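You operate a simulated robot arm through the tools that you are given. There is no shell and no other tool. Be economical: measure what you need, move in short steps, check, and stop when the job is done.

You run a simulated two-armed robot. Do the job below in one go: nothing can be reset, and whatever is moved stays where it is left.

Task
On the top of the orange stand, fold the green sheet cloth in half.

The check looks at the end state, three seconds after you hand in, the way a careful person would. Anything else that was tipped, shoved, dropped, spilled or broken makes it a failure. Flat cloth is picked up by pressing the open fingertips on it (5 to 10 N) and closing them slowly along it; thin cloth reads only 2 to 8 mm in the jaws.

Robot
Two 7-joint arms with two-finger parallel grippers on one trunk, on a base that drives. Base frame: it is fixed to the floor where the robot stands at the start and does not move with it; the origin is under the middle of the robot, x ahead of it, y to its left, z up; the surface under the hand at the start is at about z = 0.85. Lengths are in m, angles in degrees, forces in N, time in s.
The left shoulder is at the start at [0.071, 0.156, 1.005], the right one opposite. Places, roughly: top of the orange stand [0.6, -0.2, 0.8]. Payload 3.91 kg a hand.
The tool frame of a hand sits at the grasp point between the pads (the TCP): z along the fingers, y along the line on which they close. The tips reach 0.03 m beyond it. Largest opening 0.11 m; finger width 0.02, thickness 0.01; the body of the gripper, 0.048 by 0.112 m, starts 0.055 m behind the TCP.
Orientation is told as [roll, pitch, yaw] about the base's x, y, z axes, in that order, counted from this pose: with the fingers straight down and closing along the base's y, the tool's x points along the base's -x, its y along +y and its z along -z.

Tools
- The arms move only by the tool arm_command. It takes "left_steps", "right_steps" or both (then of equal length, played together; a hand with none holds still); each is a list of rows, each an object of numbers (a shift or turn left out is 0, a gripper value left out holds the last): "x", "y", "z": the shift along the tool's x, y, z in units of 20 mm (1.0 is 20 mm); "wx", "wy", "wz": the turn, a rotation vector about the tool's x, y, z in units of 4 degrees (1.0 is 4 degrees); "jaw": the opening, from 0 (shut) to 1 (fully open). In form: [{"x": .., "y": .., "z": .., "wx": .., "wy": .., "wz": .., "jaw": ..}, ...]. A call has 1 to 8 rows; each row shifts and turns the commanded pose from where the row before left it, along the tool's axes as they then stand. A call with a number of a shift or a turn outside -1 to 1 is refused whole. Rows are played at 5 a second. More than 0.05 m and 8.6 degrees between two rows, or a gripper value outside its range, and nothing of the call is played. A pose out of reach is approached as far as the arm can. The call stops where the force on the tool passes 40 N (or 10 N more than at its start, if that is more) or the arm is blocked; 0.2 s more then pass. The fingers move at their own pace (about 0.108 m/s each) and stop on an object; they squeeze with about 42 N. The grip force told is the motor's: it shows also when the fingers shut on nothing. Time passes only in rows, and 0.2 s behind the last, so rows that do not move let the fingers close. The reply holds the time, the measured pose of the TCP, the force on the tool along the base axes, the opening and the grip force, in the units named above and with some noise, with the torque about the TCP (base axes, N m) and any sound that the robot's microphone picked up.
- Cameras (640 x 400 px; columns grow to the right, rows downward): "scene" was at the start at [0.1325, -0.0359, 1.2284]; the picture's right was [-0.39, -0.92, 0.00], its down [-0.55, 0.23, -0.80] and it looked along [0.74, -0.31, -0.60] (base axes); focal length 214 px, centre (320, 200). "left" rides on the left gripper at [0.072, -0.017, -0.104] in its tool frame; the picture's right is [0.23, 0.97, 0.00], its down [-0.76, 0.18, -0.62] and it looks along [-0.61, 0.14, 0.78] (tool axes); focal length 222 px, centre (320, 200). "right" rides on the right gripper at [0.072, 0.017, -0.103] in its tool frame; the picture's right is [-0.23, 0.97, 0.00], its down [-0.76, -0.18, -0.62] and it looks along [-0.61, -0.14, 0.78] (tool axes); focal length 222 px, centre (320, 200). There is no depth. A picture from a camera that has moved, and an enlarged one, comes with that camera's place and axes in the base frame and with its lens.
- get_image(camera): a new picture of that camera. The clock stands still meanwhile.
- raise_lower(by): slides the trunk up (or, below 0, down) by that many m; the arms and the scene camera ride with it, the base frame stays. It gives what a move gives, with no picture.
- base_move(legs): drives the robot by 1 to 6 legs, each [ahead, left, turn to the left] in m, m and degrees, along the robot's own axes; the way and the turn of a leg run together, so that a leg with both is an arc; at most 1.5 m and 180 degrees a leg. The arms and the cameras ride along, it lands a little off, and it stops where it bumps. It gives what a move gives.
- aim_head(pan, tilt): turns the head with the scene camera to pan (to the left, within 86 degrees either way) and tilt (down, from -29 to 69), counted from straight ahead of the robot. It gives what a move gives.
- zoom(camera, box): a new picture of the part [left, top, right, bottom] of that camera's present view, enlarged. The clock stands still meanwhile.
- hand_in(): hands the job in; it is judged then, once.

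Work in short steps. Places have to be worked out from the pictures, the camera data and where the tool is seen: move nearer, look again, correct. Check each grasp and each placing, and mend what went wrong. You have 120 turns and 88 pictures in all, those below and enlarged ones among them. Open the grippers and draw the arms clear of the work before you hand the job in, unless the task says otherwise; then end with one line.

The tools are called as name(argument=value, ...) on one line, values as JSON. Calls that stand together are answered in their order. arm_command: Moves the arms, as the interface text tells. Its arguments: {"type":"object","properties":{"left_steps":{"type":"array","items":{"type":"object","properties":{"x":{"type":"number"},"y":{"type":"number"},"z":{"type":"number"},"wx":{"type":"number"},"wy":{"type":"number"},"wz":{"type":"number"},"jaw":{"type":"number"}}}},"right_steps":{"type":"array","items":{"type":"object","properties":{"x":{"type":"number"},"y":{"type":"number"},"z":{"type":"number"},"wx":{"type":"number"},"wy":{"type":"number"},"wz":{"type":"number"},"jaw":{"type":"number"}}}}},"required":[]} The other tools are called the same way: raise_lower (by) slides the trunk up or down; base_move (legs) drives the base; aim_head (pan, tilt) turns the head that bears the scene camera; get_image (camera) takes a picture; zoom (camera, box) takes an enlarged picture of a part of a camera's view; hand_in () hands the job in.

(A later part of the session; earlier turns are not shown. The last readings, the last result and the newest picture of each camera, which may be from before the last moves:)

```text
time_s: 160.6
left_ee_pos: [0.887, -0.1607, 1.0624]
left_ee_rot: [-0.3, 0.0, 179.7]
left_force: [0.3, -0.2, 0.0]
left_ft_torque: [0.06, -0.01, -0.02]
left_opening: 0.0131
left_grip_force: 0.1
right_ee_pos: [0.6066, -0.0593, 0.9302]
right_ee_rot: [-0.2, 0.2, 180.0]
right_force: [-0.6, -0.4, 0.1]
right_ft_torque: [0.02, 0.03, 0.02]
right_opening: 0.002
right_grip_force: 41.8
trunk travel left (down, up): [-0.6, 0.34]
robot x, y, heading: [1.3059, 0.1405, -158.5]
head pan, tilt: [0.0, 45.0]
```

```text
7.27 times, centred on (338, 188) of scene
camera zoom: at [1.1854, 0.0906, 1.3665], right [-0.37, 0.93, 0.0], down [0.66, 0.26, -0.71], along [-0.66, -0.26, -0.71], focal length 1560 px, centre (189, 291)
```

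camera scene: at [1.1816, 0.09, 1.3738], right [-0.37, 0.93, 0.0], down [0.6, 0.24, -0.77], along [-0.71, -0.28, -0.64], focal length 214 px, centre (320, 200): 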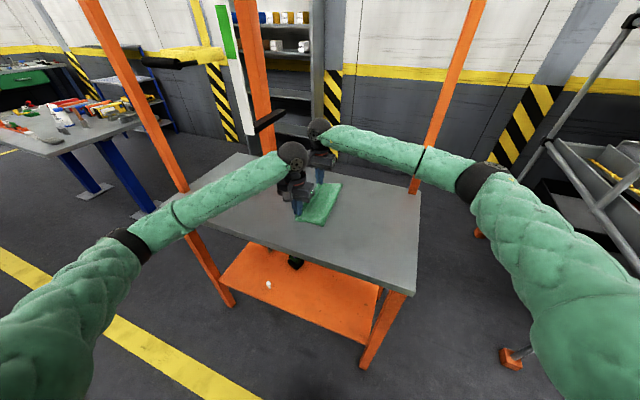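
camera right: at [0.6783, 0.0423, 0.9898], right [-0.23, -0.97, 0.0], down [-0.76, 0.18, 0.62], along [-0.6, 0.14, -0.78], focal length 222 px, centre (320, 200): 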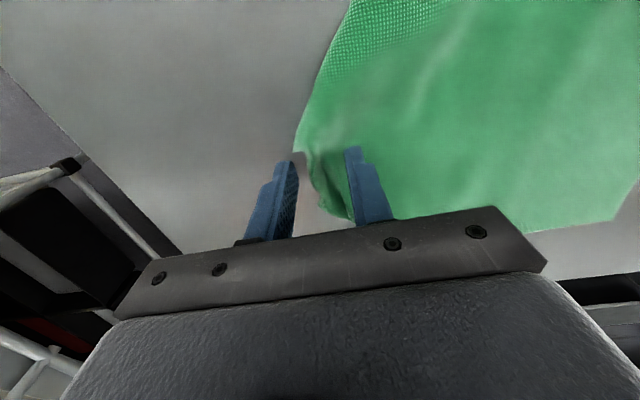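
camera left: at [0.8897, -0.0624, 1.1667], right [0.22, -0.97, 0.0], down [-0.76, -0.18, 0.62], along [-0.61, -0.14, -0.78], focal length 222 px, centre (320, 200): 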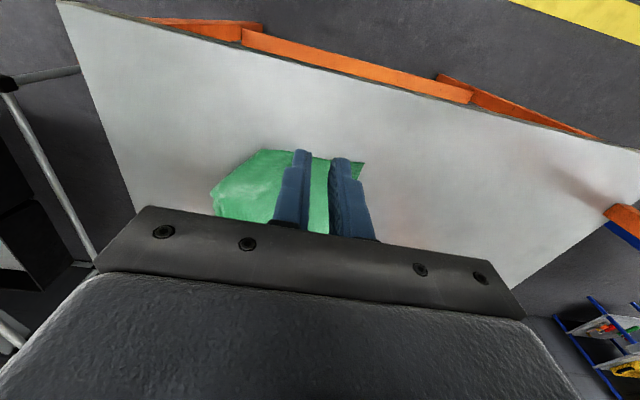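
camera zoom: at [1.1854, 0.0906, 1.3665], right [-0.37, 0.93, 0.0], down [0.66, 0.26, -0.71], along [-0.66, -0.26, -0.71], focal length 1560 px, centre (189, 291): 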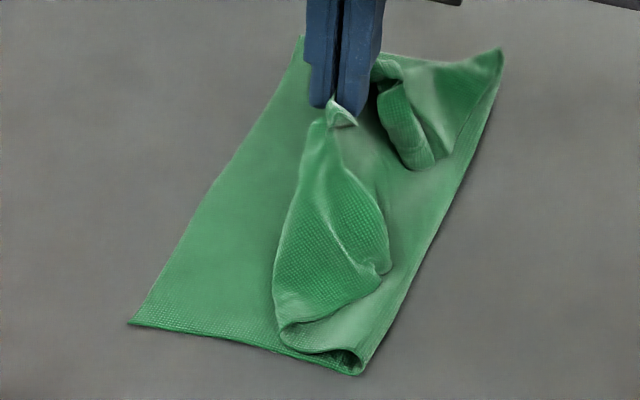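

Now both corners lie on top pointing +y, but over the bottom layer; I went too far −y. Lift again to y ≈ +0.045 with height so the corners hang free, then lower with a short −y drift so they lie outward on the table.

arm_command(right_steps=[{"z": -1, "y": -0.3}, {"z": -1, "y": -0.5}, {"z": -1, "y": -0.7}, {"z": -1, "y": -0.9}, {"z": -1, "y": -1}, {"z": -0.5, "y": -1}, {"y": -0.8}, {}])

zoom(camera="scene", box=[280, 110, 400, 215])

```text
time_s: 162.4
left_ee_pos: [0.8869, -0.1612, 1.063]
left_ee_rot: [-0.4, 0.0, 179.6]
left_force: [0.8, 0.0, -0.6]
left_ft_torque: [-0.01, -0.01, 0.04]
left_opening: 0.0134
left_grip_force: 0.2
right_ee_pos: [0.6051, 0.0424, 1.0399]
right_ee_rot: [-0.2, 0.2, -180.0]
right_force: [0.3, 0.0, -0.2]
right_ft_torque: [0.04, 0.02, -0.02]
right_opening: 0.0022
right_grip_force: 41.9
trunk travel left (down, up): [-0.6, 0.34]
robot x, y, heading: [1.3074, 0.1409, -158.5]
head pan, tilt: [0.0, 45.0]
```

```text
3.81 times, centred on (340, 162) of scene
camera zoom: at [1.1851, 0.0906, 1.3665], right [-0.37, 0.93, 0.0], down [0.66, 0.26, -0.71], along [-0.66, -0.26, -0.71], focal length 817 px, centre (244, 343)
```

zoom: 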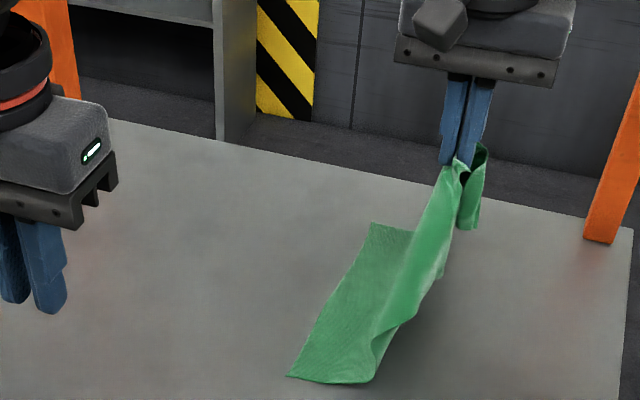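

Both corners hang on the +y side now. Lower straight until they touch, then drift −y to lay them outward.

arm_command(right_steps=[{"z": 1}, {"z": 1}, {"z": 1}, {"z": 0.8, "y": 0.4}, {"z": 0.8, "y": 0.7}, {"z": 0.8, "y": 0.8}, {"z": 0.8, "y": 0.8}, {"z": 0.7, "y": 0.5}])

zoom(camera="scene", box=[280, 130, 400, 215])

```text
time_s: 164.2
left_ee_pos: [0.8862, -0.1609, 1.0627]
left_ee_rot: [-0.1, 0.0, 179.8]
left_force: [-0.4, -0.1, -0.8]
left_ft_torque: [0.03, -0.01, 0.04]
left_opening: 0.0132
left_grip_force: 0.1
right_ee_pos: [0.6044, -0.0197, 0.901]
right_ee_rot: [-0.2, 0.3, 180.0]
right_force: [0.4, 0.3, -0.1]
right_ft_torque: [-0.02, 0.01, -0.03]
right_opening: 0.0024
right_grip_force: 42.4
trunk travel left (down, up): [-0.6, 0.34]
robot x, y, heading: [1.3065, 0.1419, -158.2]
head pan, tilt: [0.0, 45.0]
```

```text
4.71 times, centred on (340, 172) of scene
camera zoom: at [1.1849, 0.0909, 1.3665], right [-0.37, 0.93, 0.0], down [0.66, 0.26, -0.71], along [-0.66, -0.26, -0.71], focal length 1009 px, centre (226, 329)
```

zoom: 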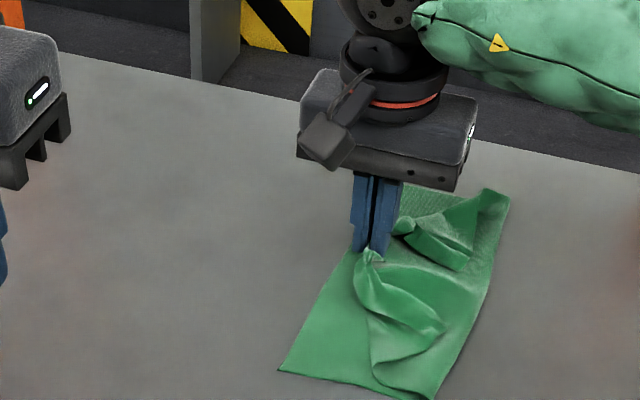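

The cloth has slid +y: the bottom layer spans about y −0.05 to 0.055, the top layer is folded back, and corners A and D lie on top. I'll release the mid-edge, move the right hand aside, and bring the left camera over to see both corners.

arm_command(right_steps=[{"z": 0.5}, {"jaw": 0.08}, {"jaw": 0.16}, {"z": -0.5}, {"z": -1}, {"z": -1}, {"z": -1}, {"z": -1}], left_steps=[{}, {}, {}, {"y": -1}, {"y": -1}, {"y": -1}, {"y": -1}, {"y": -1}])

arm_command(right_steps=[{"z": -1, "x": -1}, {"z": -1, "x": -1}, {"x": -1, "z": -1}, {"x": -1}, {"x": -1}, {"x": -0.5}, {}, {}], left_steps=[{"x": -1, "y": -1}, {"x": -1, "y": -1}, {"x": -1, "y": -1}, {"x": -1, "y": -1}, {"x": -1, "y": -0.5}, {"x": -1}, {"x": -1}, {"x": -1}])

get_image(camera="left")

```text
time_s: 166.0
left_ee_pos: [0.8877, -0.0582, 1.0646]
left_ee_rot: [-0.3, 0.2, 179.7]
left_force: [-0.2, 0.2, -0.3]
left_ft_torque: [0.02, 0.0, 0.03]
left_opening: 0.0131
left_grip_force: 0.0
right_ee_pos: [0.6058, -0.0187, 0.982]
right_ee_rot: [-0.3, 0.2, -180.0]
right_force: [1.0, -0.2, 0.4]
right_ft_torque: [0.02, 0.03, -0.01]
right_opening: 0.0175
right_grip_force: 0.1
trunk travel left (down, up): [-0.6, 0.34]
robot x, y, heading: [1.3078, 0.142, -158.4]
head pan, tilt: [0.0, 45.0]
```

```text
time_s: 167.8
left_ee_pos: [0.7267, 0.0312, 1.0625]
left_ee_rot: [-0.2, 0.2, 179.7]
left_force: [0.1, 1.0, 0.6]
left_ft_torque: [-0.01, -0.03, 0.04]
left_opening: 0.0134
left_grip_force: 0.0
right_ee_pos: [0.494, -0.0203, 1.042]
right_ee_rot: [-0.2, 0.4, 179.9]
right_force: [0.2, -0.5, 0.2]
right_ft_torque: [0.0, 0.0, 0.0]
right_opening: 0.0174
right_grip_force: 0.0
trunk travel left (down, up): [-0.6, 0.34]
robot x, y, heading: [1.3073, 0.1432, -158.4]
head pan, tilt: [0.0, 45.0]
```

```text
10 pictures are left
camera left: at [0.8, 0.0475, 1.1677], right [0.22, -0.97, 0.0], down [-0.76, -0.18, 0.62], along [-0.61, -0.14, -0.78], focal length 222 px, centre (320, 200)
```

left: 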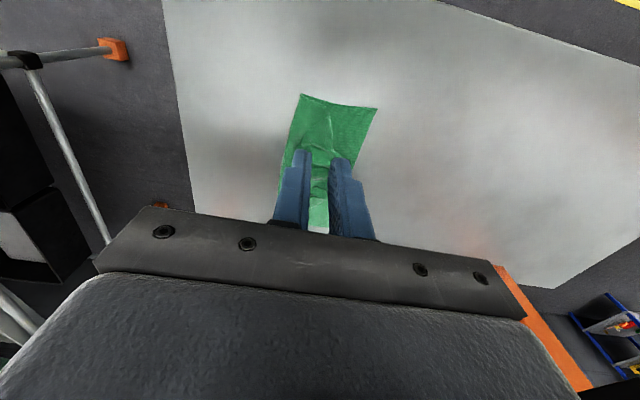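

zoom(camera="left", box=[265, 85, 395, 235])

```text
2.67 times, centred on (330, 160) of left
camera zoom: at [0.8, 0.0475, 1.1677], right [0.22, -0.97, 0.0], down [-0.76, -0.18, 0.62], along [-0.61, -0.14, -0.78], focal length 592 px, centre (293, 307)
```

zoom: 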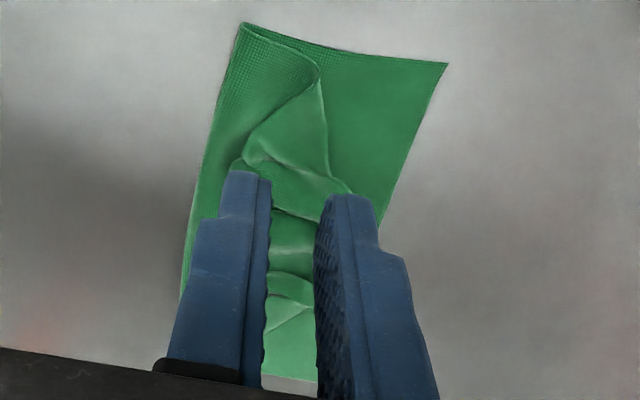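

Corner A's flap is a triangle with its tip at ≈(0.655, 0.042) and its crease from (0.711, 0.013) to (0.648, −0.010). Bring the left fingers onto the flap at (0.660, 0.024).

arm_command(left_steps=[{"x": -1, "y": 0.35, "jaw": 0.19}, {"x": -1}, {"x": -1}, {"x": -0.35, "z": 1}, {"z": 1}, {"z": 1}, {"z": 1}, {"z": 1}])

arm_command(left_steps=[{"z": 1}, {"z": 1}, {"z": 0.7}, {"z": 0.2}, {}])

arm_command(left_steps=[{"z": 0.15}, {}])

```text
time_s: 169.6
left_ee_pos: [0.661, 0.0227, 0.9651]
left_ee_rot: [-0.3, 0.1, 179.8]
left_force: [0.5, 0.6, 0.0]
left_ft_torque: [0.0, -0.06, 0.01]
left_opening: 0.021
left_grip_force: 0.1
right_ee_pos: [0.4939, -0.0212, 1.042]
right_ee_rot: [-0.1, 0.3, 180.0]
right_force: [0.4, 0.5, -0.2]
right_ft_torque: [0.0, 0.03, 0.03]
right_opening: 0.0179
right_grip_force: 0.0
trunk travel left (down, up): [-0.6, 0.34]
robot x, y, heading: [1.3037, 0.136, -158.4]
head pan, tilt: [0.0, 45.0]
```

```text
time_s: 170.8
left_ee_pos: [0.6614, 0.025, 0.9055]
left_ee_rot: [-0.2, 0.0, 179.7]
left_force: [0.2, 0.0, -0.1]
left_ft_torque: [0.03, 0.04, -0.03]
left_opening: 0.0208
left_grip_force: 0.1
right_ee_pos: [0.4949, -0.0194, 1.042]
right_ee_rot: [-0.2, 0.2, 180.0]
right_force: [1.0, 0.4, 0.2]
right_ft_torque: [0.01, 0.0, 0.02]
right_opening: 0.0174
right_grip_force: 0.0
trunk travel left (down, up): [-0.6, 0.34]
robot x, y, heading: [1.3073, 0.1353, -158.4]
head pan, tilt: [0.0, 45.0]
```

```text
time_s: 171.4
left_ee_pos: [0.6608, 0.0241, 0.9029]
left_ee_rot: [-0.2, 0.0, 179.7]
left_force: [-0.2, -0.9, 0.3]
left_ft_torque: [0.02, -0.01, -0.03]
left_opening: 0.0208
left_grip_force: 0.0
right_ee_pos: [0.4949, -0.0196, 1.0421]
right_ee_rot: [-0.1, 0.2, 180.0]
right_force: [-0.6, -0.1, 0.4]
right_ft_torque: [0.03, 0.05, -0.01]
right_opening: 0.0175
right_grip_force: 0.0
trunk travel left (down, up): [-0.6, 0.34]
robot x, y, heading: [1.3069, 0.1415, -158.4]
head pan, tilt: [0.0, 45.0]
```

arm_command(left_steps=[{"z": 0.5}, {"z": 0.4}, {}])

arm_command(left_steps=[{"z": 0.08}, {}])

arm_command(left_steps=[{"z": 0.04}, {}])

```text
time_s: 172.2
left_ee_pos: [0.6592, 0.0259, 0.8849]
left_ee_rot: [-0.1, 0.0, 179.8]
left_force: [1.2, -0.3, 0.1]
left_ft_torque: [-0.02, -0.01, -0.03]
left_opening: 0.021
left_grip_force: 0.0
right_ee_pos: [0.4938, -0.0194, 1.043]
right_ee_rot: [-0.1, 0.3, 180.0]
right_force: [0.4, 0.1, -0.2]
right_ft_torque: [0.03, 0.05, -0.01]
right_opening: 0.0176
right_grip_force: 0.1
trunk travel left (down, up): [-0.6, 0.34]
robot x, y, heading: [1.3074, 0.1419, -158.4]
head pan, tilt: [0.0, 45.0]
```

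```text
time_s: 172.8
left_ee_pos: [0.6606, 0.0255, 0.8837]
left_ee_rot: [-0.1, 0.1, 179.8]
left_force: [-0.5, 1.0, 0.0]
left_ft_torque: [0.0, -0.01, 0.01]
left_opening: 0.021
left_grip_force: 0.0
right_ee_pos: [0.4953, -0.02, 1.0424]
right_ee_rot: [0.0, 0.2, 180.0]
right_force: [0.0, 0.1, 0.3]
right_ft_torque: [0.0, 0.0, 0.0]
right_opening: 0.0176
right_grip_force: 0.0
trunk travel left (down, up): [-0.6, 0.34]
robot x, y, heading: [1.3042, 0.1424, -158.4]
head pan, tilt: [0.0, 45.0]
```

```text
time_s: 173.4
left_ee_pos: [0.6601, 0.0251, 0.8828]
left_ee_rot: [-0.2, 0.1, 179.7]
left_force: [-0.2, -0.2, 4.1]
left_ft_torque: [-0.07, 0.03, 0.01]
left_opening: 0.0207
left_grip_force: 0.0
right_ee_pos: [0.4943, -0.0203, 1.043]
right_ee_rot: [-0.1, 0.2, 180.0]
right_force: [0.2, 0.3, 0.8]
right_ft_torque: [0.02, 0.0, -0.02]
right_opening: 0.0174
right_grip_force: 0.0
trunk travel left (down, up): [-0.6, 0.34]
robot x, y, heading: [1.3044, 0.1409, -158.4]
head pan, tilt: [0.0, 45.0]
```

4 N of contact. Close and lift a little; check the grip reading.

arm_command(left_steps=[{"z": 0.03}, {"jaw": 0.15}, {"jaw": 0.11}, {"jaw": 0.07}, {"jaw": 0.03}, {"jaw": 0}, {}, {}])

arm_command(left_steps=[{"z": -0.6}, {"z": -0.8}, {"z": -0.8}, {"z": -0.6}, {}])

zoom(camera="left", box=[200, 60, 440, 240])

```text
time_s: 175.2
left_ee_pos: [0.6605, 0.0253, 0.8815]
left_ee_rot: [-0.2, 0.0, 179.8]
left_force: [0.0, -0.7, 8.3]
left_ft_torque: [-0.02, 0.04, 0.01]
left_opening: 0.0017
left_grip_force: 41.6
right_ee_pos: [0.4932, -0.0196, 1.0435]
right_ee_rot: [-0.2, 0.1, 180.0]
right_force: [1.4, 0.7, 0.1]
right_ft_torque: [0.0, 0.04, -0.01]
right_opening: 0.0175
right_grip_force: 0.1
trunk travel left (down, up): [-0.6, 0.34]
robot x, y, heading: [1.306, 0.1446, -158.4]
head pan, tilt: [0.0, 45.0]
```

```text
time_s: 176.4
left_ee_pos: [0.6603, 0.0251, 0.9365]
left_ee_rot: [-0.2, 0.0, 179.7]
left_force: [-0.8, 0.3, 0.2]
left_ft_torque: [0.0, 0.02, -0.01]
left_opening: 0.0014
left_grip_force: 41.4
right_ee_pos: [0.4954, -0.0192, 1.0425]
right_ee_rot: [-0.1, 0.4, 180.0]
right_force: [0.8, -0.6, 0.3]
right_ft_torque: [0.02, -0.01, -0.01]
right_opening: 0.0176
right_grip_force: 0.1
trunk travel left (down, up): [-0.6, 0.34]
robot x, y, heading: [1.3072, 0.1416, -158.5]
head pan, tilt: [0.0, 45.0]
```

```text
2.22 times, centred on (320, 150) of left
camera zoom: at [0.7334, 0.0417, 1.0401], right [0.22, -0.97, 0.0], down [-0.76, -0.18, 0.62], along [-0.61, -0.14, -0.78], focal length 494 px, centre (320, 311)
```

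zoom: 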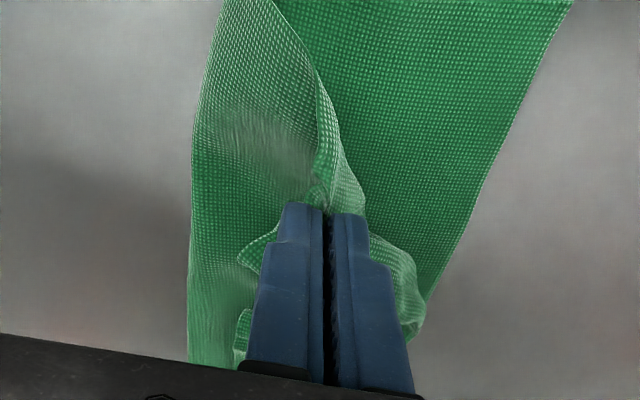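

Corner A's flap is held alone. Carry it out to the corner over B, overshooting −y a bit and lowering with a small +y motion so its tip lies outward, then release.

arm_command(left_steps=[{"x": 0.7, "y": 1, "z": -0.3}, {"x": 0.7, "y": 1, "z": -0.2}, {"x": 0.7, "y": 1}, {"x": 0.7, "y": 1}, {"y": 1, "z": 0.2}, {"z": 0.8}, {"z": 0.8, "y": -0.3}, {"z": 0.8, "y": -0.4}])

arm_command(left_steps=[{"z": 0.5, "y": -0.2}, {"jaw": 0.05}, {"jaw": 0.1}, {"jaw": 0.15}, {"z": -0.5}, {"z": -1}, {"z": -1}, {"z": -1}])

arm_command(left_steps=[{"z": -1, "x": 1}, {"x": 1}, {"x": 1}, {"x": 1}, {"x": 1}, {"x": 1}, {"x": 1}], right_steps=[{"z": -1}, {"z": -1}, {}, {}, {}, {}, {}])

zoom(camera="scene", box=[290, 145, 380, 215])

```text
time_s: 178.2
left_ee_pos: [0.7165, -0.0597, 0.8947]
left_ee_rot: [-0.2, 0.0, 179.7]
left_force: [-0.4, 0.5, -0.8]
left_ft_torque: [0.01, -0.01, 0.01]
left_opening: 0.0018
left_grip_force: 41.5
right_ee_pos: [0.4942, -0.0198, 1.0418]
right_ee_rot: [-0.1, 0.3, 180.0]
right_force: [-0.2, 0.1, 0.4]
right_ft_torque: [-0.01, -0.01, 0.03]
right_opening: 0.0177
right_grip_force: 0.1
trunk travel left (down, up): [-0.6, 0.34]
robot x, y, heading: [1.3056, 0.1428, -158.5]
head pan, tilt: [0.0, 45.0]
```

```text
time_s: 180.0
left_ee_pos: [0.7163, -0.0553, 0.9566]
left_ee_rot: [-0.2, -0.1, 179.8]
left_force: [-0.3, 0.2, 0.3]
left_ft_torque: [-0.01, 0.0, 0.02]
left_opening: 0.0165
left_grip_force: 0.0
right_ee_pos: [0.4946, -0.0187, 1.0431]
right_ee_rot: [-0.1, 0.2, 180.0]
right_force: [-0.2, -0.3, -0.5]
right_ft_torque: [-0.03, 0.0, -0.02]
right_opening: 0.0176
right_grip_force: 0.0
trunk travel left (down, up): [-0.6, 0.34]
robot x, y, heading: [1.3064, 0.1408, -158.5]
head pan, tilt: [0.0, 45.0]
```

```text
time_s: 181.6
left_ee_pos: [0.8541, -0.0578, 0.9763]
left_ee_rot: [-0.3, 0.0, 179.8]
left_force: [-0.8, -0.4, -0.2]
left_ft_torque: [0.0, 0.02, 0.0]
left_opening: 0.0167
left_grip_force: 0.2
right_ee_pos: [0.4944, -0.0213, 1.0803]
right_ee_rot: [-0.2, 0.2, 180.0]
right_force: [0.4, 0.4, 0.2]
right_ft_torque: [0.02, 0.02, 0.04]
right_opening: 0.0176
right_grip_force: 0.0
trunk travel left (down, up): [-0.6, 0.34]
robot x, y, heading: [1.3083, 0.1457, -158.5]
head pan, tilt: [0.0, 45.0]
```

```text
5.71 times, centred on (335, 180) of scene
camera zoom: at [1.1853, 0.091, 1.3665], right [-0.37, 0.93, 0.0], down [0.66, 0.26, -0.71], along [-0.66, -0.26, -0.71], focal length 1226 px, centre (234, 314)
```

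zoom: 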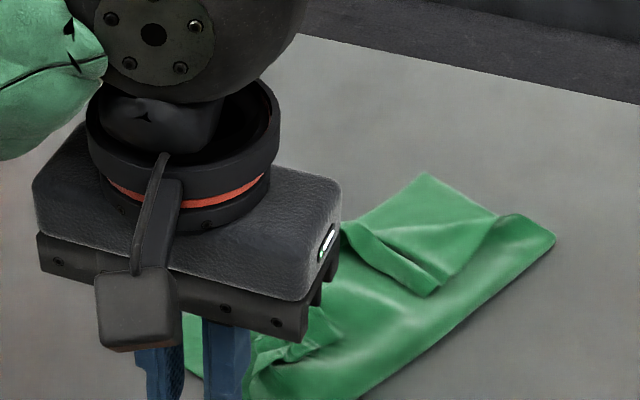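

The left hand blocks the view, and the cloth seems to have shifted +x. Move the left hand clear and take one good look.

arm_command(left_steps=[{"z": -1, "y": 1}, {"z": -1, "y": 1}, {"z": -1, "y": 1}, {"z": -1, "y": 1}, {"y": 1}, {"y": 1}, {"y": 1}, {"y": 1}])

zoom(camera="scene", box=[280, 140, 400, 230])

```text
time_s: 183.4
left_ee_pos: [0.855, -0.2179, 1.055]
left_ee_rot: [-0.2, 0.1, 179.7]
left_force: [-0.3, -0.4, 0.4]
left_ft_torque: [-0.03, 0.0, -0.02]
left_opening: 0.0165
left_grip_force: 0.1
right_ee_pos: [0.4943, -0.0198, 1.0809]
right_ee_rot: [-0.3, 0.2, 180.0]
right_force: [-0.1, 0.1, 0.6]
right_ft_torque: [0.01, 0.01, 0.03]
right_opening: 0.0175
right_grip_force: 0.0
trunk travel left (down, up): [-0.6, 0.34]
robot x, y, heading: [1.3057, 0.141, -158.5]
head pan, tilt: [0.0, 45.0]
```

```text
4.44 times, centred on (340, 185) of scene
camera zoom: at [1.1854, 0.0906, 1.3665], right [-0.37, 0.93, 0.0], down [0.66, 0.26, -0.71], along [-0.66, -0.26, -0.71], focal length 953 px, centre (231, 267)
```

zoom: 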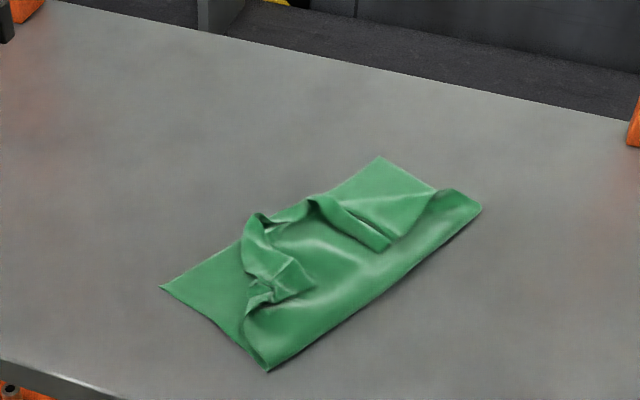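

Cloth has rotated ~28° and is crumpled on top, but corners B (0.745, −0.140) and C (0.533, −0.029) of the bottom layer are exposed as single layers. New plan: grasp edge BC at both corners, closing along the edge. Then lift high so gravity opens the cloth, and lay and fold it in one motion. First rotate both grippers to the edge direction.

arm_command(left_steps=[{"wz": -1, "jaw": 0.3}, {"wz": -1}, {"wz": -1}, {"wz": -1}, {"wz": -1}, {"wz": -1}, {"wz": -1}, {"wz": -1}], right_steps=[{"wz": -1, "jaw": 0.3}, {"wz": -1}, {"wz": -1}, {"wz": -1}, {"wz": -1}, {"wz": -1}, {"wz": -1}, {"wz": -1}])

arm_command(left_steps=[{"wz": -1}, {"wz": -1}, {"wz": -1}, {"wz": -1}, {"wz": -1}, {"wz": -1}, {"wz": -1}, {"wz": -0.6}], right_steps=[{"wz": -1}, {"wz": -1}, {"wz": -1}, {"wz": -1}, {"wz": -1}, {"wz": -1}, {"wz": -1}, {"wz": -0.6}])

```text
time_s: 185.2
left_ee_pos: [0.8556, -0.2172, 1.0551]
left_ee_rot: [-0.2, 0.2, -148.2]
left_force: [0.4, -0.2, -0.1]
left_ft_torque: [0.01, -0.01, 0.02]
left_opening: 0.0329
left_grip_force: 0.1
right_ee_pos: [0.4948, -0.0216, 1.0809]
right_ee_rot: [0.0, 0.3, -148.1]
right_force: [0.2, -0.1, -0.2]
right_ft_torque: [0.01, 0.0, 0.03]
right_opening: 0.0327
right_grip_force: 0.1
trunk travel left (down, up): [-0.6, 0.34]
robot x, y, heading: [1.3058, 0.1406, -158.3]
head pan, tilt: [0.0, 45.0]
```

```text
time_s: 187.0
left_ee_pos: [0.8555, -0.2181, 1.0538]
left_ee_rot: [-0.1, 0.2, -117.8]
left_force: [0.0, -0.9, 0.0]
left_ft_torque: [-0.03, 0.03, -0.02]
left_opening: 0.0329
left_grip_force: 0.0
right_ee_pos: [0.4947, -0.021, 1.0815]
right_ee_rot: [0.1, 0.2, -117.7]
right_force: [0.4, 0.2, -0.5]
right_ft_torque: [-0.01, 0.0, -0.01]
right_opening: 0.0327
right_grip_force: 0.1
trunk travel left (down, up): [-0.6, 0.34]
robot x, y, heading: [1.3064, 0.142, -158.3]
head pan, tilt: [0.0, 45.0]
```

Grippers are aligned (tool x = inward normal, tool y = along the edge). Move above the two corners.

arm_command(left_steps=[{"x": 0.2, "y": -1}, {"x": 0.2, "y": -1}, {"x": 0.2, "y": -1}, {"x": 0.2, "y": -1}, {"x": 0.2, "y": -1}, {"x": 0.2, "y": -1}, {"x": 0.07, "y": -1}, {"y": -0.7}], right_steps=[{"x": 0.3, "y": 0.9}, {"x": 0.3, "y": 0.9}, {"x": 0.34, "y": 1}, {}, {}, {}, {}, {}])

arm_command(left_steps=[{"z": 1}, {"z": 1}, {"z": 1}, {"z": 1}, {"z": 1}, {"z": 1}, {"z": 1}, {}], right_steps=[{"z": 1}, {"z": 1}, {"z": 1}, {"z": 1}, {"z": 1}, {"z": 1}, {"z": 1}, {"z": 1}])

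get_image(camera="left")

get_image(camera="right")

```text
time_s: 188.8
left_ee_pos: [0.7301, -0.1229, 1.0547]
left_ee_rot: [-0.1, 0.2, -118.0]
left_force: [0.1, 0.1, -0.3]
left_ft_torque: [-0.03, 0.01, -0.04]
left_opening: 0.033
left_grip_force: 0.1
right_ee_pos: [0.5543, -0.0288, 1.0821]
right_ee_rot: [0.2, 0.2, -117.7]
right_force: [0.4, 1.0, -0.8]
right_ft_torque: [-0.03, -0.02, 0.0]
right_opening: 0.0331
right_grip_force: 0.0
trunk travel left (down, up): [-0.6, 0.34]
robot x, y, heading: [1.3089, 0.1406, -158.3]
head pan, tilt: [0.0, 45.0]
```

```text
time_s: 190.6
left_ee_pos: [0.7312, -0.124, 0.9146]
left_ee_rot: [-0.1, 0.3, -117.9]
left_force: [-1.0, -0.1, 0.4]
left_ft_torque: [0.01, 0.0, -0.05]
left_opening: 0.0327
left_grip_force: 0.1
right_ee_pos: [0.5542, -0.0287, 0.9223]
right_ee_rot: [0.2, 0.4, -117.7]
right_force: [0.8, 0.3, 0.2]
right_ft_torque: [-0.01, 0.01, -0.04]
right_opening: 0.0329
right_grip_force: 0.1
trunk travel left (down, up): [-0.6, 0.34]
robot x, y, heading: [1.307, 0.1446, -158.2]
head pan, tilt: [0.0, 45.0]
```

```text
5 pictures are left
camera left: at [0.7511, -0.0512, 1.0194], right [0.97, -0.25, 0.0], down [-0.2, -0.76, 0.62], along [-0.16, -0.6, -0.78], focal length 222 px, centre (320, 200)
```

left: 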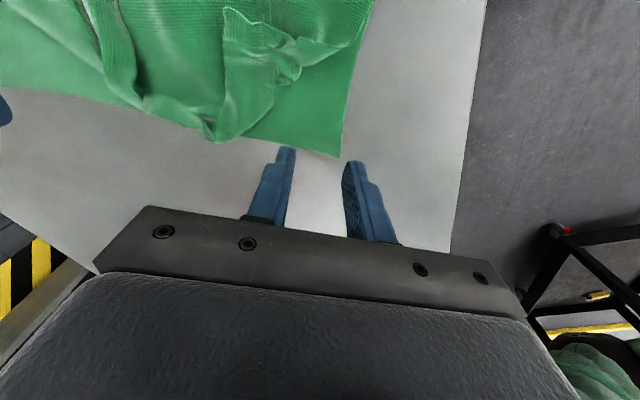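

```text
4 pictures are left
camera right: at [0.6029, 0.0271, 1.0255], right [0.76, -0.65, 0.0], down [-0.51, -0.59, 0.62], along [-0.4, -0.47, -0.79], focal length 222 px, centre (320, 200)
```

right: 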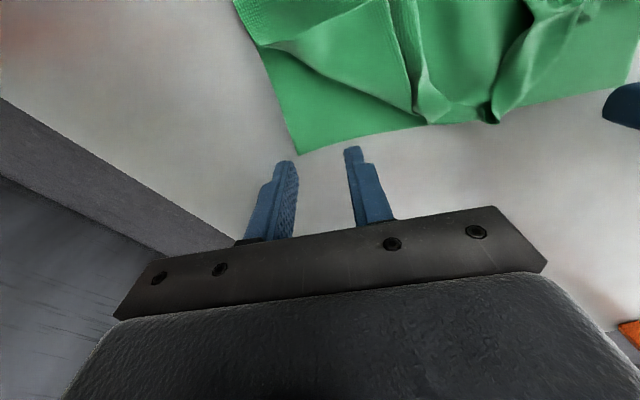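

B and C are confirmed at (0.745, −0.141) and (0.532, −0.028). Shift each hand 1 cm inward along the edge so both fingers bear on cloth, then go down.

arm_command(left_steps=[{"y": -0.5, "z": 0.5}, {"z": 0.5}, {"z": 0.5}, {}], right_steps=[{"y": 0.5, "x": -0.1, "z": 0.6}, {"z": 0.7}, {"z": 0.6}, {}])

arm_command(left_steps=[{"z": 0.1}, {}], right_steps=[{"z": 0.08}, {}])

```text
time_s: 191.6
left_ee_pos: [0.721, -0.1183, 0.8859]
left_ee_rot: [-0.1, 0.2, -118.0]
left_force: [0.8, 0.1, -0.1]
left_ft_torque: [-0.01, -0.01, 0.0]
left_opening: 0.033
left_grip_force: 0.0
right_ee_pos: [0.5638, -0.0363, 0.8827]
right_ee_rot: [0.1, 0.2, -117.7]
right_force: [-0.4, -0.3, 1.1]
right_ft_torque: [-0.02, 0.02, 0.01]
right_opening: 0.0331
right_grip_force: 0.0
trunk travel left (down, up): [-0.6, 0.34]
robot x, y, heading: [1.3048, 0.1407, -158.3]
head pan, tilt: [0.0, 45.0]
```

```text
time_s: 192.2
left_ee_pos: [0.7228, -0.1186, 0.8837]
left_ee_rot: [0.0, 0.1, -117.9]
left_force: [0.3, 0.7, -0.4]
left_ft_torque: [0.02, 0.02, 0.0]
left_opening: 0.0331
left_grip_force: 0.1
right_ee_pos: [0.5641, -0.0359, 0.8813]
right_ee_rot: [0.2, 0.2, -117.5]
right_force: [0.3, -1.2, -0.3]
right_ft_torque: [0.01, 0.03, -0.03]
right_opening: 0.0329
right_grip_force: 0.1
trunk travel left (down, up): [-0.6, 0.34]
robot x, y, heading: [1.3036, 0.1445, -158.4]
head pan, tilt: [0.0, 45.0]
```

arm_command(left_steps=[{"z": 0.1}, {}], right_steps=[{"z": 0.05}, {}])

arm_command(left_steps=[{"z": 0.06}, {}], right_steps=[{"z": 0.04}, {}])

```text
time_s: 192.8
left_ee_pos: [0.7226, -0.1188, 0.8819]
left_ee_rot: [-0.1, 0.2, -117.9]
left_force: [-0.1, 0.2, 1.1]
left_ft_torque: [0.01, -0.04, 0.0]
left_opening: 0.0332
left_grip_force: 0.1
right_ee_pos: [0.5631, -0.0354, 0.8806]
right_ee_rot: [0.2, 0.2, -117.6]
right_force: [-0.2, -1.3, 5.0]
right_ft_torque: [0.02, 0.06, 0.01]
right_opening: 0.0329
right_grip_force: 0.1
trunk travel left (down, up): [-0.6, 0.34]
robot x, y, heading: [1.3069, 0.1447, -158.3]
head pan, tilt: [0.0, 45.0]
```

```text
time_s: 193.4
left_ee_pos: [0.7231, -0.1177, 0.8814]
left_ee_rot: [-0.2, 0.3, -117.9]
left_force: [-0.9, -0.5, 10.9]
left_ft_torque: [-0.1, -0.11, -0.04]
left_opening: 0.0327
left_grip_force: 0.1
right_ee_pos: [0.5626, -0.0352, 0.8802]
right_ee_rot: [0.1, 0.2, -117.6]
right_force: [0.9, 0.4, 8.0]
right_ft_torque: [0.05, 0.1, -0.03]
right_opening: 0.0329
right_grip_force: 0.0
trunk travel left (down, up): [-0.6, 0.34]
robot x, y, heading: [1.3057, 0.1421, -158.5]
head pan, tilt: [0.0, 45.0]
```

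11 N and 8 N. Close slowly on the edge.

arm_command(left_steps=[{"jaw": 0.25}, {"jaw": 0.2}, {"jaw": 0.15}, {"jaw": 0.1}, {"jaw": 0.05}, {"jaw": 0}, {}, {}], right_steps=[{"jaw": 0.25}, {"jaw": 0.2}, {"jaw": 0.15}, {"jaw": 0.1}, {"jaw": 0.05}, {"jaw": 0}, {}, {}])

```text
time_s: 195.2
left_ee_pos: [0.7233, -0.1187, 0.8813]
left_ee_rot: [-0.2, 0.2, -117.9]
left_force: [-6.5, 2.3, 18.4]
left_ft_torque: [0.16, 0.17, 0.04]
left_opening: 0.002
left_grip_force: 41.7
right_ee_pos: [0.5627, -0.0373, 0.8801]
right_ee_rot: [0.1, 0.2, -117.5]
right_force: [1.8, -1.8, 13.4]
right_ft_torque: [-0.1, -0.13, -0.03]
right_opening: 0.0
right_grip_force: 37.5
trunk travel left (down, up): [-0.6, 0.34]
robot x, y, heading: [1.3091, 0.1412, -158.5]
head pan, tilt: [0.0, 45.0]
```

Left holds (2.0 mm), right missed (0.0). Reopen right, move 5 mm inward, press and close again.

arm_command(right_steps=[{"z": -0.3}, {"jaw": 0.3}, {}, {"x": 0.3, "y": 0.1}, {"z": 0.3}, {}])

arm_command(right_steps=[{"z": 0.03}, {}])

```text
time_s: 196.6
left_ee_pos: [0.7224, -0.1181, 0.8807]
left_ee_rot: [-0.2, 0.0, -117.9]
left_force: [-1.1, -0.1, 29.5]
left_ft_torque: [0.08, -0.02, -0.01]
left_opening: 0.0013
left_grip_force: 42.1
right_ee_pos: [0.5679, -0.03, 0.8812]
right_ee_rot: [0.1, 0.2, -117.6]
right_force: [-0.9, -0.2, 0.6]
right_ft_torque: [-0.03, -0.02, 0.01]
right_opening: 0.0327
right_grip_force: 0.2
trunk travel left (down, up): [-0.6, 0.34]
robot x, y, heading: [1.3047, 0.1411, -158.6]
head pan, tilt: [0.0, 45.0]
```

```text
time_s: 197.2
left_ee_pos: [0.7232, -0.1184, 0.8811]
left_ee_rot: [-0.2, 0.1, -117.9]
left_force: [-2.6, 0.9, 31.2]
left_ft_torque: [0.08, -0.02, -0.03]
left_opening: 0.0017
left_grip_force: 41.7
right_ee_pos: [0.5694, -0.0298, 0.8822]
right_ee_rot: [0.1, 0.2, -117.6]
right_force: [0.0, -1.1, 0.1]
right_ft_torque: [-0.02, 0.04, 0.01]
right_opening: 0.033
right_grip_force: 0.1
trunk travel left (down, up): [-0.6, 0.34]
robot x, y, heading: [1.3047, 0.1388, -158.0]
head pan, tilt: [0.0, 45.0]
```

arm_command(left_steps=[{"z": -0.1}, {}, {}], right_steps=[{"z": 0.06}, {"z": 0.03}, {}])

arm_command(right_steps=[{"z": 0.05}, {}])

```text
time_s: 198.0
left_ee_pos: [0.7235, -0.1193, 0.8819]
left_ee_rot: [0.1, 0.2, -118.1]
left_force: [0.3, 0.6, 0.0]
left_ft_torque: [0.0, 0.04, 0.01]
left_opening: 0.0016
left_grip_force: 41.7
right_ee_pos: [0.5678, -0.0306, 0.8816]
right_ee_rot: [0.0, 0.1, -117.7]
right_force: [0.8, 3.0, 26.4]
right_ft_torque: [0.01, -0.03, 0.0]
right_opening: 0.033
right_grip_force: 0.1
trunk travel left (down, up): [-0.6, 0.34]
robot x, y, heading: [1.3078, 0.1417, -158.6]
head pan, tilt: [0.0, 45.0]
```

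```text
time_s: 198.6
left_ee_pos: [0.7217, -0.1187, 0.8808]
left_ee_rot: [-0.1, 0.1, -117.9]
left_force: [-0.4, 0.0, 0.6]
left_ft_torque: [-0.02, 0.0, -0.02]
left_opening: 0.0016
left_grip_force: 41.8
right_ee_pos: [0.5659, -0.0317, 0.8814]
right_ee_rot: [0.2, 0.0, -117.6]
right_force: [1.5, 2.6, 19.2]
right_ft_torque: [0.05, -0.08, -0.01]
right_opening: 0.033
right_grip_force: 0.1
trunk travel left (down, up): [-0.6, 0.34]
robot x, y, heading: [1.3094, 0.1429, -158.4]
head pan, tilt: [0.0, 45.0]
stopped in row 2 (right hand): the force on the tool passed its limit at 40 N (the readings are from after the stop); the commanded pose is now the measured one
```

Right now presses ~19 N; ease to about 10 N and close slowly.

arm_command(right_steps=[{"z": -0.03}, {"jaw": 0.25}, {"jaw": 0.2}, {"jaw": 0.15}, {"jaw": 0.1}, {"jaw": 0.05}, {"jaw": 0}, {}])

```text
time_s: 200.4
left_ee_pos: [0.7229, -0.1185, 0.8833]
left_ee_rot: [-0.2, 0.2, -118.0]
left_force: [-17.9, 8.6, -0.3]
left_ft_torque: [0.3, 0.55, 0.15]
left_opening: 0.0015
left_grip_force: 41.7
right_ee_pos: [0.5688, -0.0325, 0.881]
right_ee_rot: [0.0, 0.1, -117.6]
right_force: [20.4, -10.9, 30.3]
right_ft_torque: [-0.35, -0.71, 0.06]
right_opening: 0.0021
right_grip_force: 41.9
trunk travel left (down, up): [-0.6, 0.34]
robot x, y, heading: [1.3059, 0.1442, -158.1]
head pan, tilt: [0.0, 45.0]
```

Both hold the edge now (2.1 and 1.5 mm; tension between them confirms it). Relax the tension and lift both hands high so the cloth hangs open.

arm_command(left_steps=[{"y": -0.25, "z": -0.3}, {"z": -1, "x": 0.3}, {"z": -1, "x": 0.4}, {"z": -1, "x": 0.4}, {"z": -1, "x": 0.5}, {"z": -1, "x": 0.5}, {"z": -1, "x": 0.5}, {"z": -1, "x": 0.4}], right_steps=[{"y": 0.2, "z": -0.3}, {"z": -1, "x": 0.3}, {"z": -1, "x": 0.4}, {"z": -1, "x": 0.4}, {"z": -1, "x": 0.5}, {"z": -1, "x": 0.5}, {"z": -1, "x": 0.5}, {"z": -1, "x": 0.4}])

arm_command(left_steps=[{"z": -1}, {"z": -1}, {"z": -1}, {"z": -1}, {"z": -1}, {"z": -0.7}, {}, {}], right_steps=[{"z": -1}, {"z": -1}, {"z": -1}, {"z": -1}, {"z": -1}, {"z": -0.7}, {}, {}])

zoom(camera="scene", box=[220, 40, 440, 230])

```text
time_s: 202.2
left_ee_pos: [0.7462, -0.0628, 1.0259]
left_ee_rot: [0.0, 0.2, -117.8]
left_force: [-3.6, 1.3, 0.2]
left_ft_torque: [0.04, 0.08, 0.03]
left_opening: 0.0015
left_grip_force: 41.6
right_ee_pos: [0.5992, 0.0204, 1.0264]
right_ee_rot: [0.1, 0.1, -117.6]
right_force: [3.6, -1.2, -0.2]
right_ft_torque: [-0.03, -0.06, 0.03]
right_opening: 0.0023
right_grip_force: 42.2
trunk travel left (down, up): [-0.6, 0.34]
robot x, y, heading: [1.3074, 0.1391, -158.5]
head pan, tilt: [0.0, 45.0]
```

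```text
time_s: 204.0
left_ee_pos: [0.7466, -0.0649, 1.1405]
left_ee_rot: [-0.1, 0.2, -117.9]
left_force: [-5.4, 2.3, 0.1]
left_ft_torque: [0.08, 0.15, 0.04]
left_opening: 0.0013
left_grip_force: 41.6
right_ee_pos: [0.5969, 0.0197, 1.1386]
right_ee_rot: [0.1, 0.1, -117.6]
right_force: [6.0, -3.2, 0.3]
right_ft_torque: [-0.06, -0.14, 0.0]
right_opening: 0.0022
right_grip_force: 41.9
trunk travel left (down, up): [-0.6, 0.34]
robot x, y, heading: [1.3046, 0.1418, -158.3]
head pan, tilt: [0.0, 45.0]
```

```text
2.11 times, centred on (330, 135) of scene
camera zoom: at [1.1851, 0.0912, 1.3665], right [-0.37, 0.93, 0.0], down [0.66, 0.26, -0.71], along [-0.66, -0.26, -0.71], focal length 452 px, centre (299, 337)
```

zoom: 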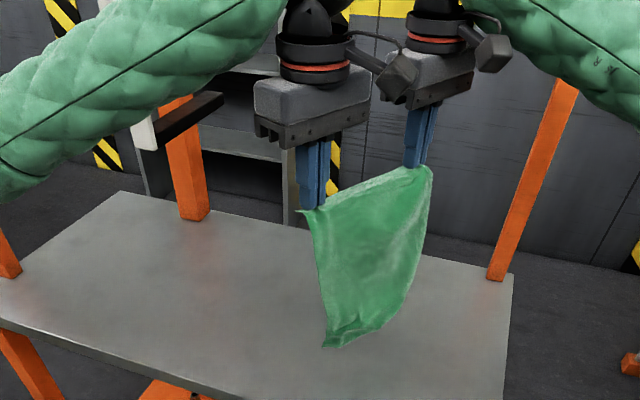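

The cloth hangs fully open between the hands, bottom edge near the table. Shift slightly away from the column, then lay the lower half down by moving −n (toward −y) while lowering.

arm_command(left_steps=[{"z": -0.5}, {"x": 0.8, "y": -0.3}, {"x": 0.8, "y": -0.3}, {"x": 0.8, "y": -0.4}, {}, {"z": 0.5}, {"z": 0.3}, {}], right_steps=[{"z": -0.5}, {"x": 0.8, "y": -0.3}, {"x": 0.8, "y": -0.3}, {"x": 0.8, "y": -0.4}, {}, {"z": 0.5}, {"z": 0.3}, {}])

arm_command(left_steps=[{"x": -0.7, "z": 0.7}, {"x": -0.9, "z": 0.9}, {"x": -0.9, "z": 0.9}, {"x": -0.9, "z": 0.9}, {"x": -0.9, "z": 0.9}, {"x": -0.9, "z": 0.9}, {"x": -0.9, "z": 0.9}, {}], right_steps=[{"x": -0.7, "z": 0.7}, {"x": -0.9, "z": 0.9}, {"x": -0.9, "z": 0.9}, {"x": -0.9, "z": 0.9}, {"x": -0.9, "z": 0.9}, {"x": -0.9, "z": 0.9}, {"x": -0.9, "z": 0.9}, {}])

zoom(camera="scene", box=[240, 80, 420, 240])

```text
time_s: 205.8
left_ee_pos: [0.7503, -0.0121, 1.1345]
left_ee_rot: [-0.1, 0.2, -118.0]
left_force: [-3.1, 1.0, -0.5]
left_ft_torque: [0.03, 0.06, 0.04]
left_opening: 0.0016
left_grip_force: 41.6
right_ee_pos: [0.602, 0.0725, 1.1342]
right_ee_rot: [0.0, 0.1, -117.6]
right_force: [2.7, -1.4, 0.4]
right_ft_torque: [-0.05, -0.1, 0.01]
right_opening: 0.002
right_grip_force: 42.0
trunk travel left (down, up): [-0.6, 0.34]
robot x, y, heading: [1.3065, 0.14, -158.4]
head pan, tilt: [0.0, 45.0]
```

```text
time_s: 207.6
left_ee_pos: [0.6944, -0.119, 1.0128]
left_ee_rot: [-0.1, 0.3, -117.9]
left_force: [-3.8, 2.3, 0.3]
left_ft_torque: [0.02, 0.11, 0.04]
left_opening: 0.0016
left_grip_force: 41.0
right_ee_pos: [0.5456, -0.036, 1.0116]
right_ee_rot: [0.1, 0.1, -117.6]
right_force: [3.9, -2.1, -0.8]
right_ft_torque: [-0.02, -0.08, 0.0]
right_opening: 0.0021
right_grip_force: 42.1
trunk travel left (down, up): [-0.6, 0.34]
robot x, y, heading: [1.3024, 0.1422, -158.4]
head pan, tilt: [0.0, 45.0]
```

```text
2.50 times, centred on (330, 160) of scene
camera zoom: at [1.1854, 0.092, 1.3666], right [-0.37, 0.93, 0.0], down [0.66, 0.26, -0.71], along [-0.66, -0.26, -0.71], focal length 536 px, centre (295, 300)
```

zoom: 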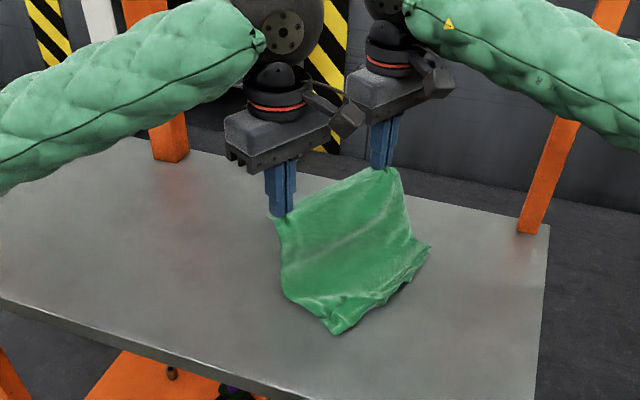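

The lower half lies flat: A at (0.741, −0.028), D at (0.527, 0.051). The hands are 0.085 from that edge, so I'll go 4 cm further −n to reach the halfway line. Then arc back so B lands on A and C on D.

arm_command(left_steps=[{"x": -0.8, "z": 0.1}, {"x": -0.8, "z": 0.2}, {"x": -0.4, "z": 0.1}, {}, {"x": 1, "y": -0.24, "z": 0.07}, {"x": 1, "y": -0.24, "z": 0.22}, {"x": 0.95, "y": -0.22, "z": 0.35}, {"x": 0.87, "y": -0.21, "z": 0.47}], right_steps=[{"x": -0.8, "z": 0.1}, {"x": -0.8, "z": 0.2}, {"x": -0.4, "z": 0.1}, {}, {"x": 0.81, "y": -0.22, "z": 0.07}, {"x": 0.8, "y": -0.21, "z": 0.22}, {"x": 0.75, "y": -0.2, "z": 0.35}, {"x": 0.7, "y": -0.18, "z": 0.47}])

arm_command(left_steps=[{"x": 0.78, "y": -0.18, "z": 0.58}, {"x": 0.67, "y": -0.16, "z": 0.69}, {"x": 0.54, "y": -0.13, "z": 0.77}, {"x": 0.39, "y": -0.09, "z": 0.83}, {"x": 0.24, "y": -0.06, "z": 0.87}, {"x": 0.1, "y": -0.02, "z": 0.7}, {}], right_steps=[{"x": 0.62, "y": -0.16, "z": 0.58}, {"x": 0.53, "y": -0.14, "z": 0.69}, {"x": 0.43, "y": -0.11, "z": 0.77}, {"x": 0.31, "y": -0.08, "z": 0.83}, {"x": 0.19, "y": -0.05, "z": 0.87}, {"x": 0.06, "y": -0.02, "z": 0.7}, {}])

```text
time_s: 209.4
left_ee_pos: [0.6934, -0.0793, 0.9832]
left_ee_rot: [-0.1, 0.1, -117.7]
left_force: [-3.9, 1.7, 0.2]
left_ft_torque: [0.05, 0.13, 0.05]
left_opening: 0.0015
left_grip_force: 41.6
right_ee_pos: [0.5398, -0.0099, 0.9806]
right_ee_rot: [0.1, 0.1, -117.6]
right_force: [2.9, -0.8, 0.7]
right_ft_torque: [-0.03, -0.13, 0.01]
right_opening: 0.0021
right_grip_force: 42.0
trunk travel left (down, up): [-0.6, 0.34]
robot x, y, heading: [1.3083, 0.1433, -158.2]
head pan, tilt: [0.0, 45.0]
```

```text
time_s: 211.0
left_ee_pos: [0.7082, -0.0266, 0.896]
left_ee_rot: [-0.1, 0.2, -117.8]
left_force: [-3.2, -0.1, 0.7]
left_ft_torque: [0.0, 0.06, -0.06]
left_opening: 0.0018
left_grip_force: 42.1
right_ee_pos: [0.5521, 0.033, 0.8914]
right_ee_rot: [0.2, 0.0, -117.6]
right_force: [2.1, -0.4, 0.3]
right_ft_torque: [0.0, -0.06, 0.01]
right_opening: 0.0021
right_grip_force: 42.4
trunk travel left (down, up): [-0.6, 0.34]
robot x, y, heading: [1.3078, 0.1454, -158.5]
head pan, tilt: [0.0, 45.0]
```

At the target. Lower to touch and open the fingers slowly along the edge (this also spreads the gathered ripple), then lift straight up.

arm_command(left_steps=[{"z": 0.35}, {"z": 0.25}, {"jaw": 0.06}, {"jaw": 0.12}, {"jaw": 0.18}, {"jaw": 0.25}, {"jaw": 0.3}, {}], right_steps=[{"z": 0.2}, {"z": 0.15}, {"jaw": 0.06}, {"jaw": 0.12}, {"jaw": 0.18}, {"jaw": 0.25}, {"jaw": 0.3}, {}])

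arm_command(left_steps=[{"z": -0.3}, {"z": -0.7}, {"z": -1}, {"z": -1}, {"z": -1}, {"z": -1}, {"z": -1}, {"z": -1}], right_steps=[{"z": -0.3}, {"z": -0.7}, {"z": -1}, {"z": -1}, {"z": -1}, {"z": -1}, {"z": -1}, {"z": -1}])

```text
time_s: 212.8
left_ee_pos: [0.7083, -0.0258, 0.8826]
left_ee_rot: [-0.1, 0.2, -117.8]
left_force: [-0.3, 0.3, 0.3]
left_ft_torque: [0.0, 0.02, -0.01]
left_opening: 0.0329
left_grip_force: 0.1
right_ee_pos: [0.552, 0.0326, 0.8859]
right_ee_rot: [0.2, 0.1, -117.5]
right_force: [-0.4, -0.2, 0.1]
right_ft_torque: [0.01, 0.02, -0.01]
right_opening: 0.0332
right_grip_force: 0.1
trunk travel left (down, up): [-0.6, 0.34]
robot x, y, heading: [1.3074, 0.1387, -158.6]
head pan, tilt: [0.0, 45.0]
```

```text
time_s: 214.6
left_ee_pos: [0.7081, -0.0253, 1.0209]
left_ee_rot: [-0.1, 0.2, -117.8]
left_force: [0.0, -0.4, 0.4]
left_ft_torque: [0.03, 0.0, 0.0]
left_opening: 0.0333
left_grip_force: 0.0
right_ee_pos: [0.5513, 0.034, 1.0274]
right_ee_rot: [0.1, 0.1, -117.6]
right_force: [1.9, -0.4, -0.2]
right_ft_torque: [-0.01, 0.04, 0.02]
right_opening: 0.033
right_grip_force: 0.1
trunk travel left (down, up): [-0.6, 0.34]
robot x, y, heading: [1.3071, 0.1409, -158.4]
head pan, tilt: [0.0, 45.0]
```

Clear the hands aside and inspect with a zoom.

arm_command(left_steps=[{"y": 1, "z": -0.5}, {"y": 1, "z": -0.5}, {"y": 1, "z": -0.5}, {"y": 1, "z": -0.5}, {"y": 1}, {"y": 1}, {"y": 1, "x": -1}, {"y": 1, "x": -1}], right_steps=[{"z": -0.5}, {"z": -0.5}, {"z": -0.5}, {"z": -0.5}, {}, {}, {}, {}])

arm_command(left_steps=[{"x": -1}, {"x": -1}, {"x": -1}, {"x": -1}])

zoom(camera="scene", box=[280, 130, 400, 220])

```text
time_s: 216.4
left_ee_pos: [0.8308, -0.1363, 1.0601]
left_ee_rot: [-0.1, 0.1, -118.0]
left_force: [0.4, 0.1, -0.5]
left_ft_torque: [-0.01, 0.03, 0.0]
left_opening: 0.033
left_grip_force: 0.1
right_ee_pos: [0.5514, 0.0337, 1.0651]
right_ee_rot: [0.1, 0.1, -117.7]
right_force: [0.1, -1.1, 0.4]
right_ft_torque: [-0.01, 0.02, 0.0]
right_opening: 0.0329
right_grip_force: 0.0
trunk travel left (down, up): [-0.6, 0.34]
robot x, y, heading: [1.3078, 0.1415, -158.6]
head pan, tilt: [0.0, 45.0]
```

```text
time_s: 217.4
left_ee_pos: [0.7931, -0.2068, 1.0609]
left_ee_rot: [-0.1, 0.3, -117.9]
left_force: [0.1, 0.2, 0.2]
left_ft_torque: [0.03, -0.02, 0.01]
left_opening: 0.0329
left_grip_force: 0.0
right_ee_pos: [0.5514, 0.0328, 1.0663]
right_ee_rot: [0.1, 0.0, -117.6]
right_force: [0.6, 0.2, -0.1]
right_ft_torque: [0.02, -0.02, 0.0]
right_opening: 0.0328
right_grip_force: 0.1
trunk travel left (down, up): [-0.6, 0.34]
robot x, y, heading: [1.3043, 0.1408, -158.4]
head pan, tilt: [0.0, 45.0]
```

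```text
4.44 times, centred on (340, 175) of scene
camera zoom: at [1.1851, 0.0908, 1.3665], right [-0.37, 0.93, 0.0], down [0.66, 0.26, -0.71], along [-0.66, -0.26, -0.71], focal length 953 px, centre (231, 311)
```

zoom: 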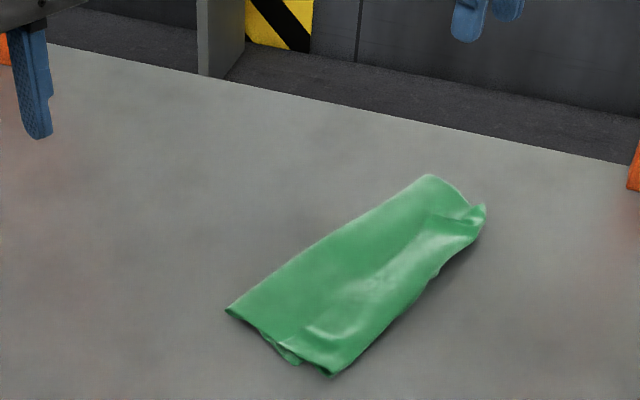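

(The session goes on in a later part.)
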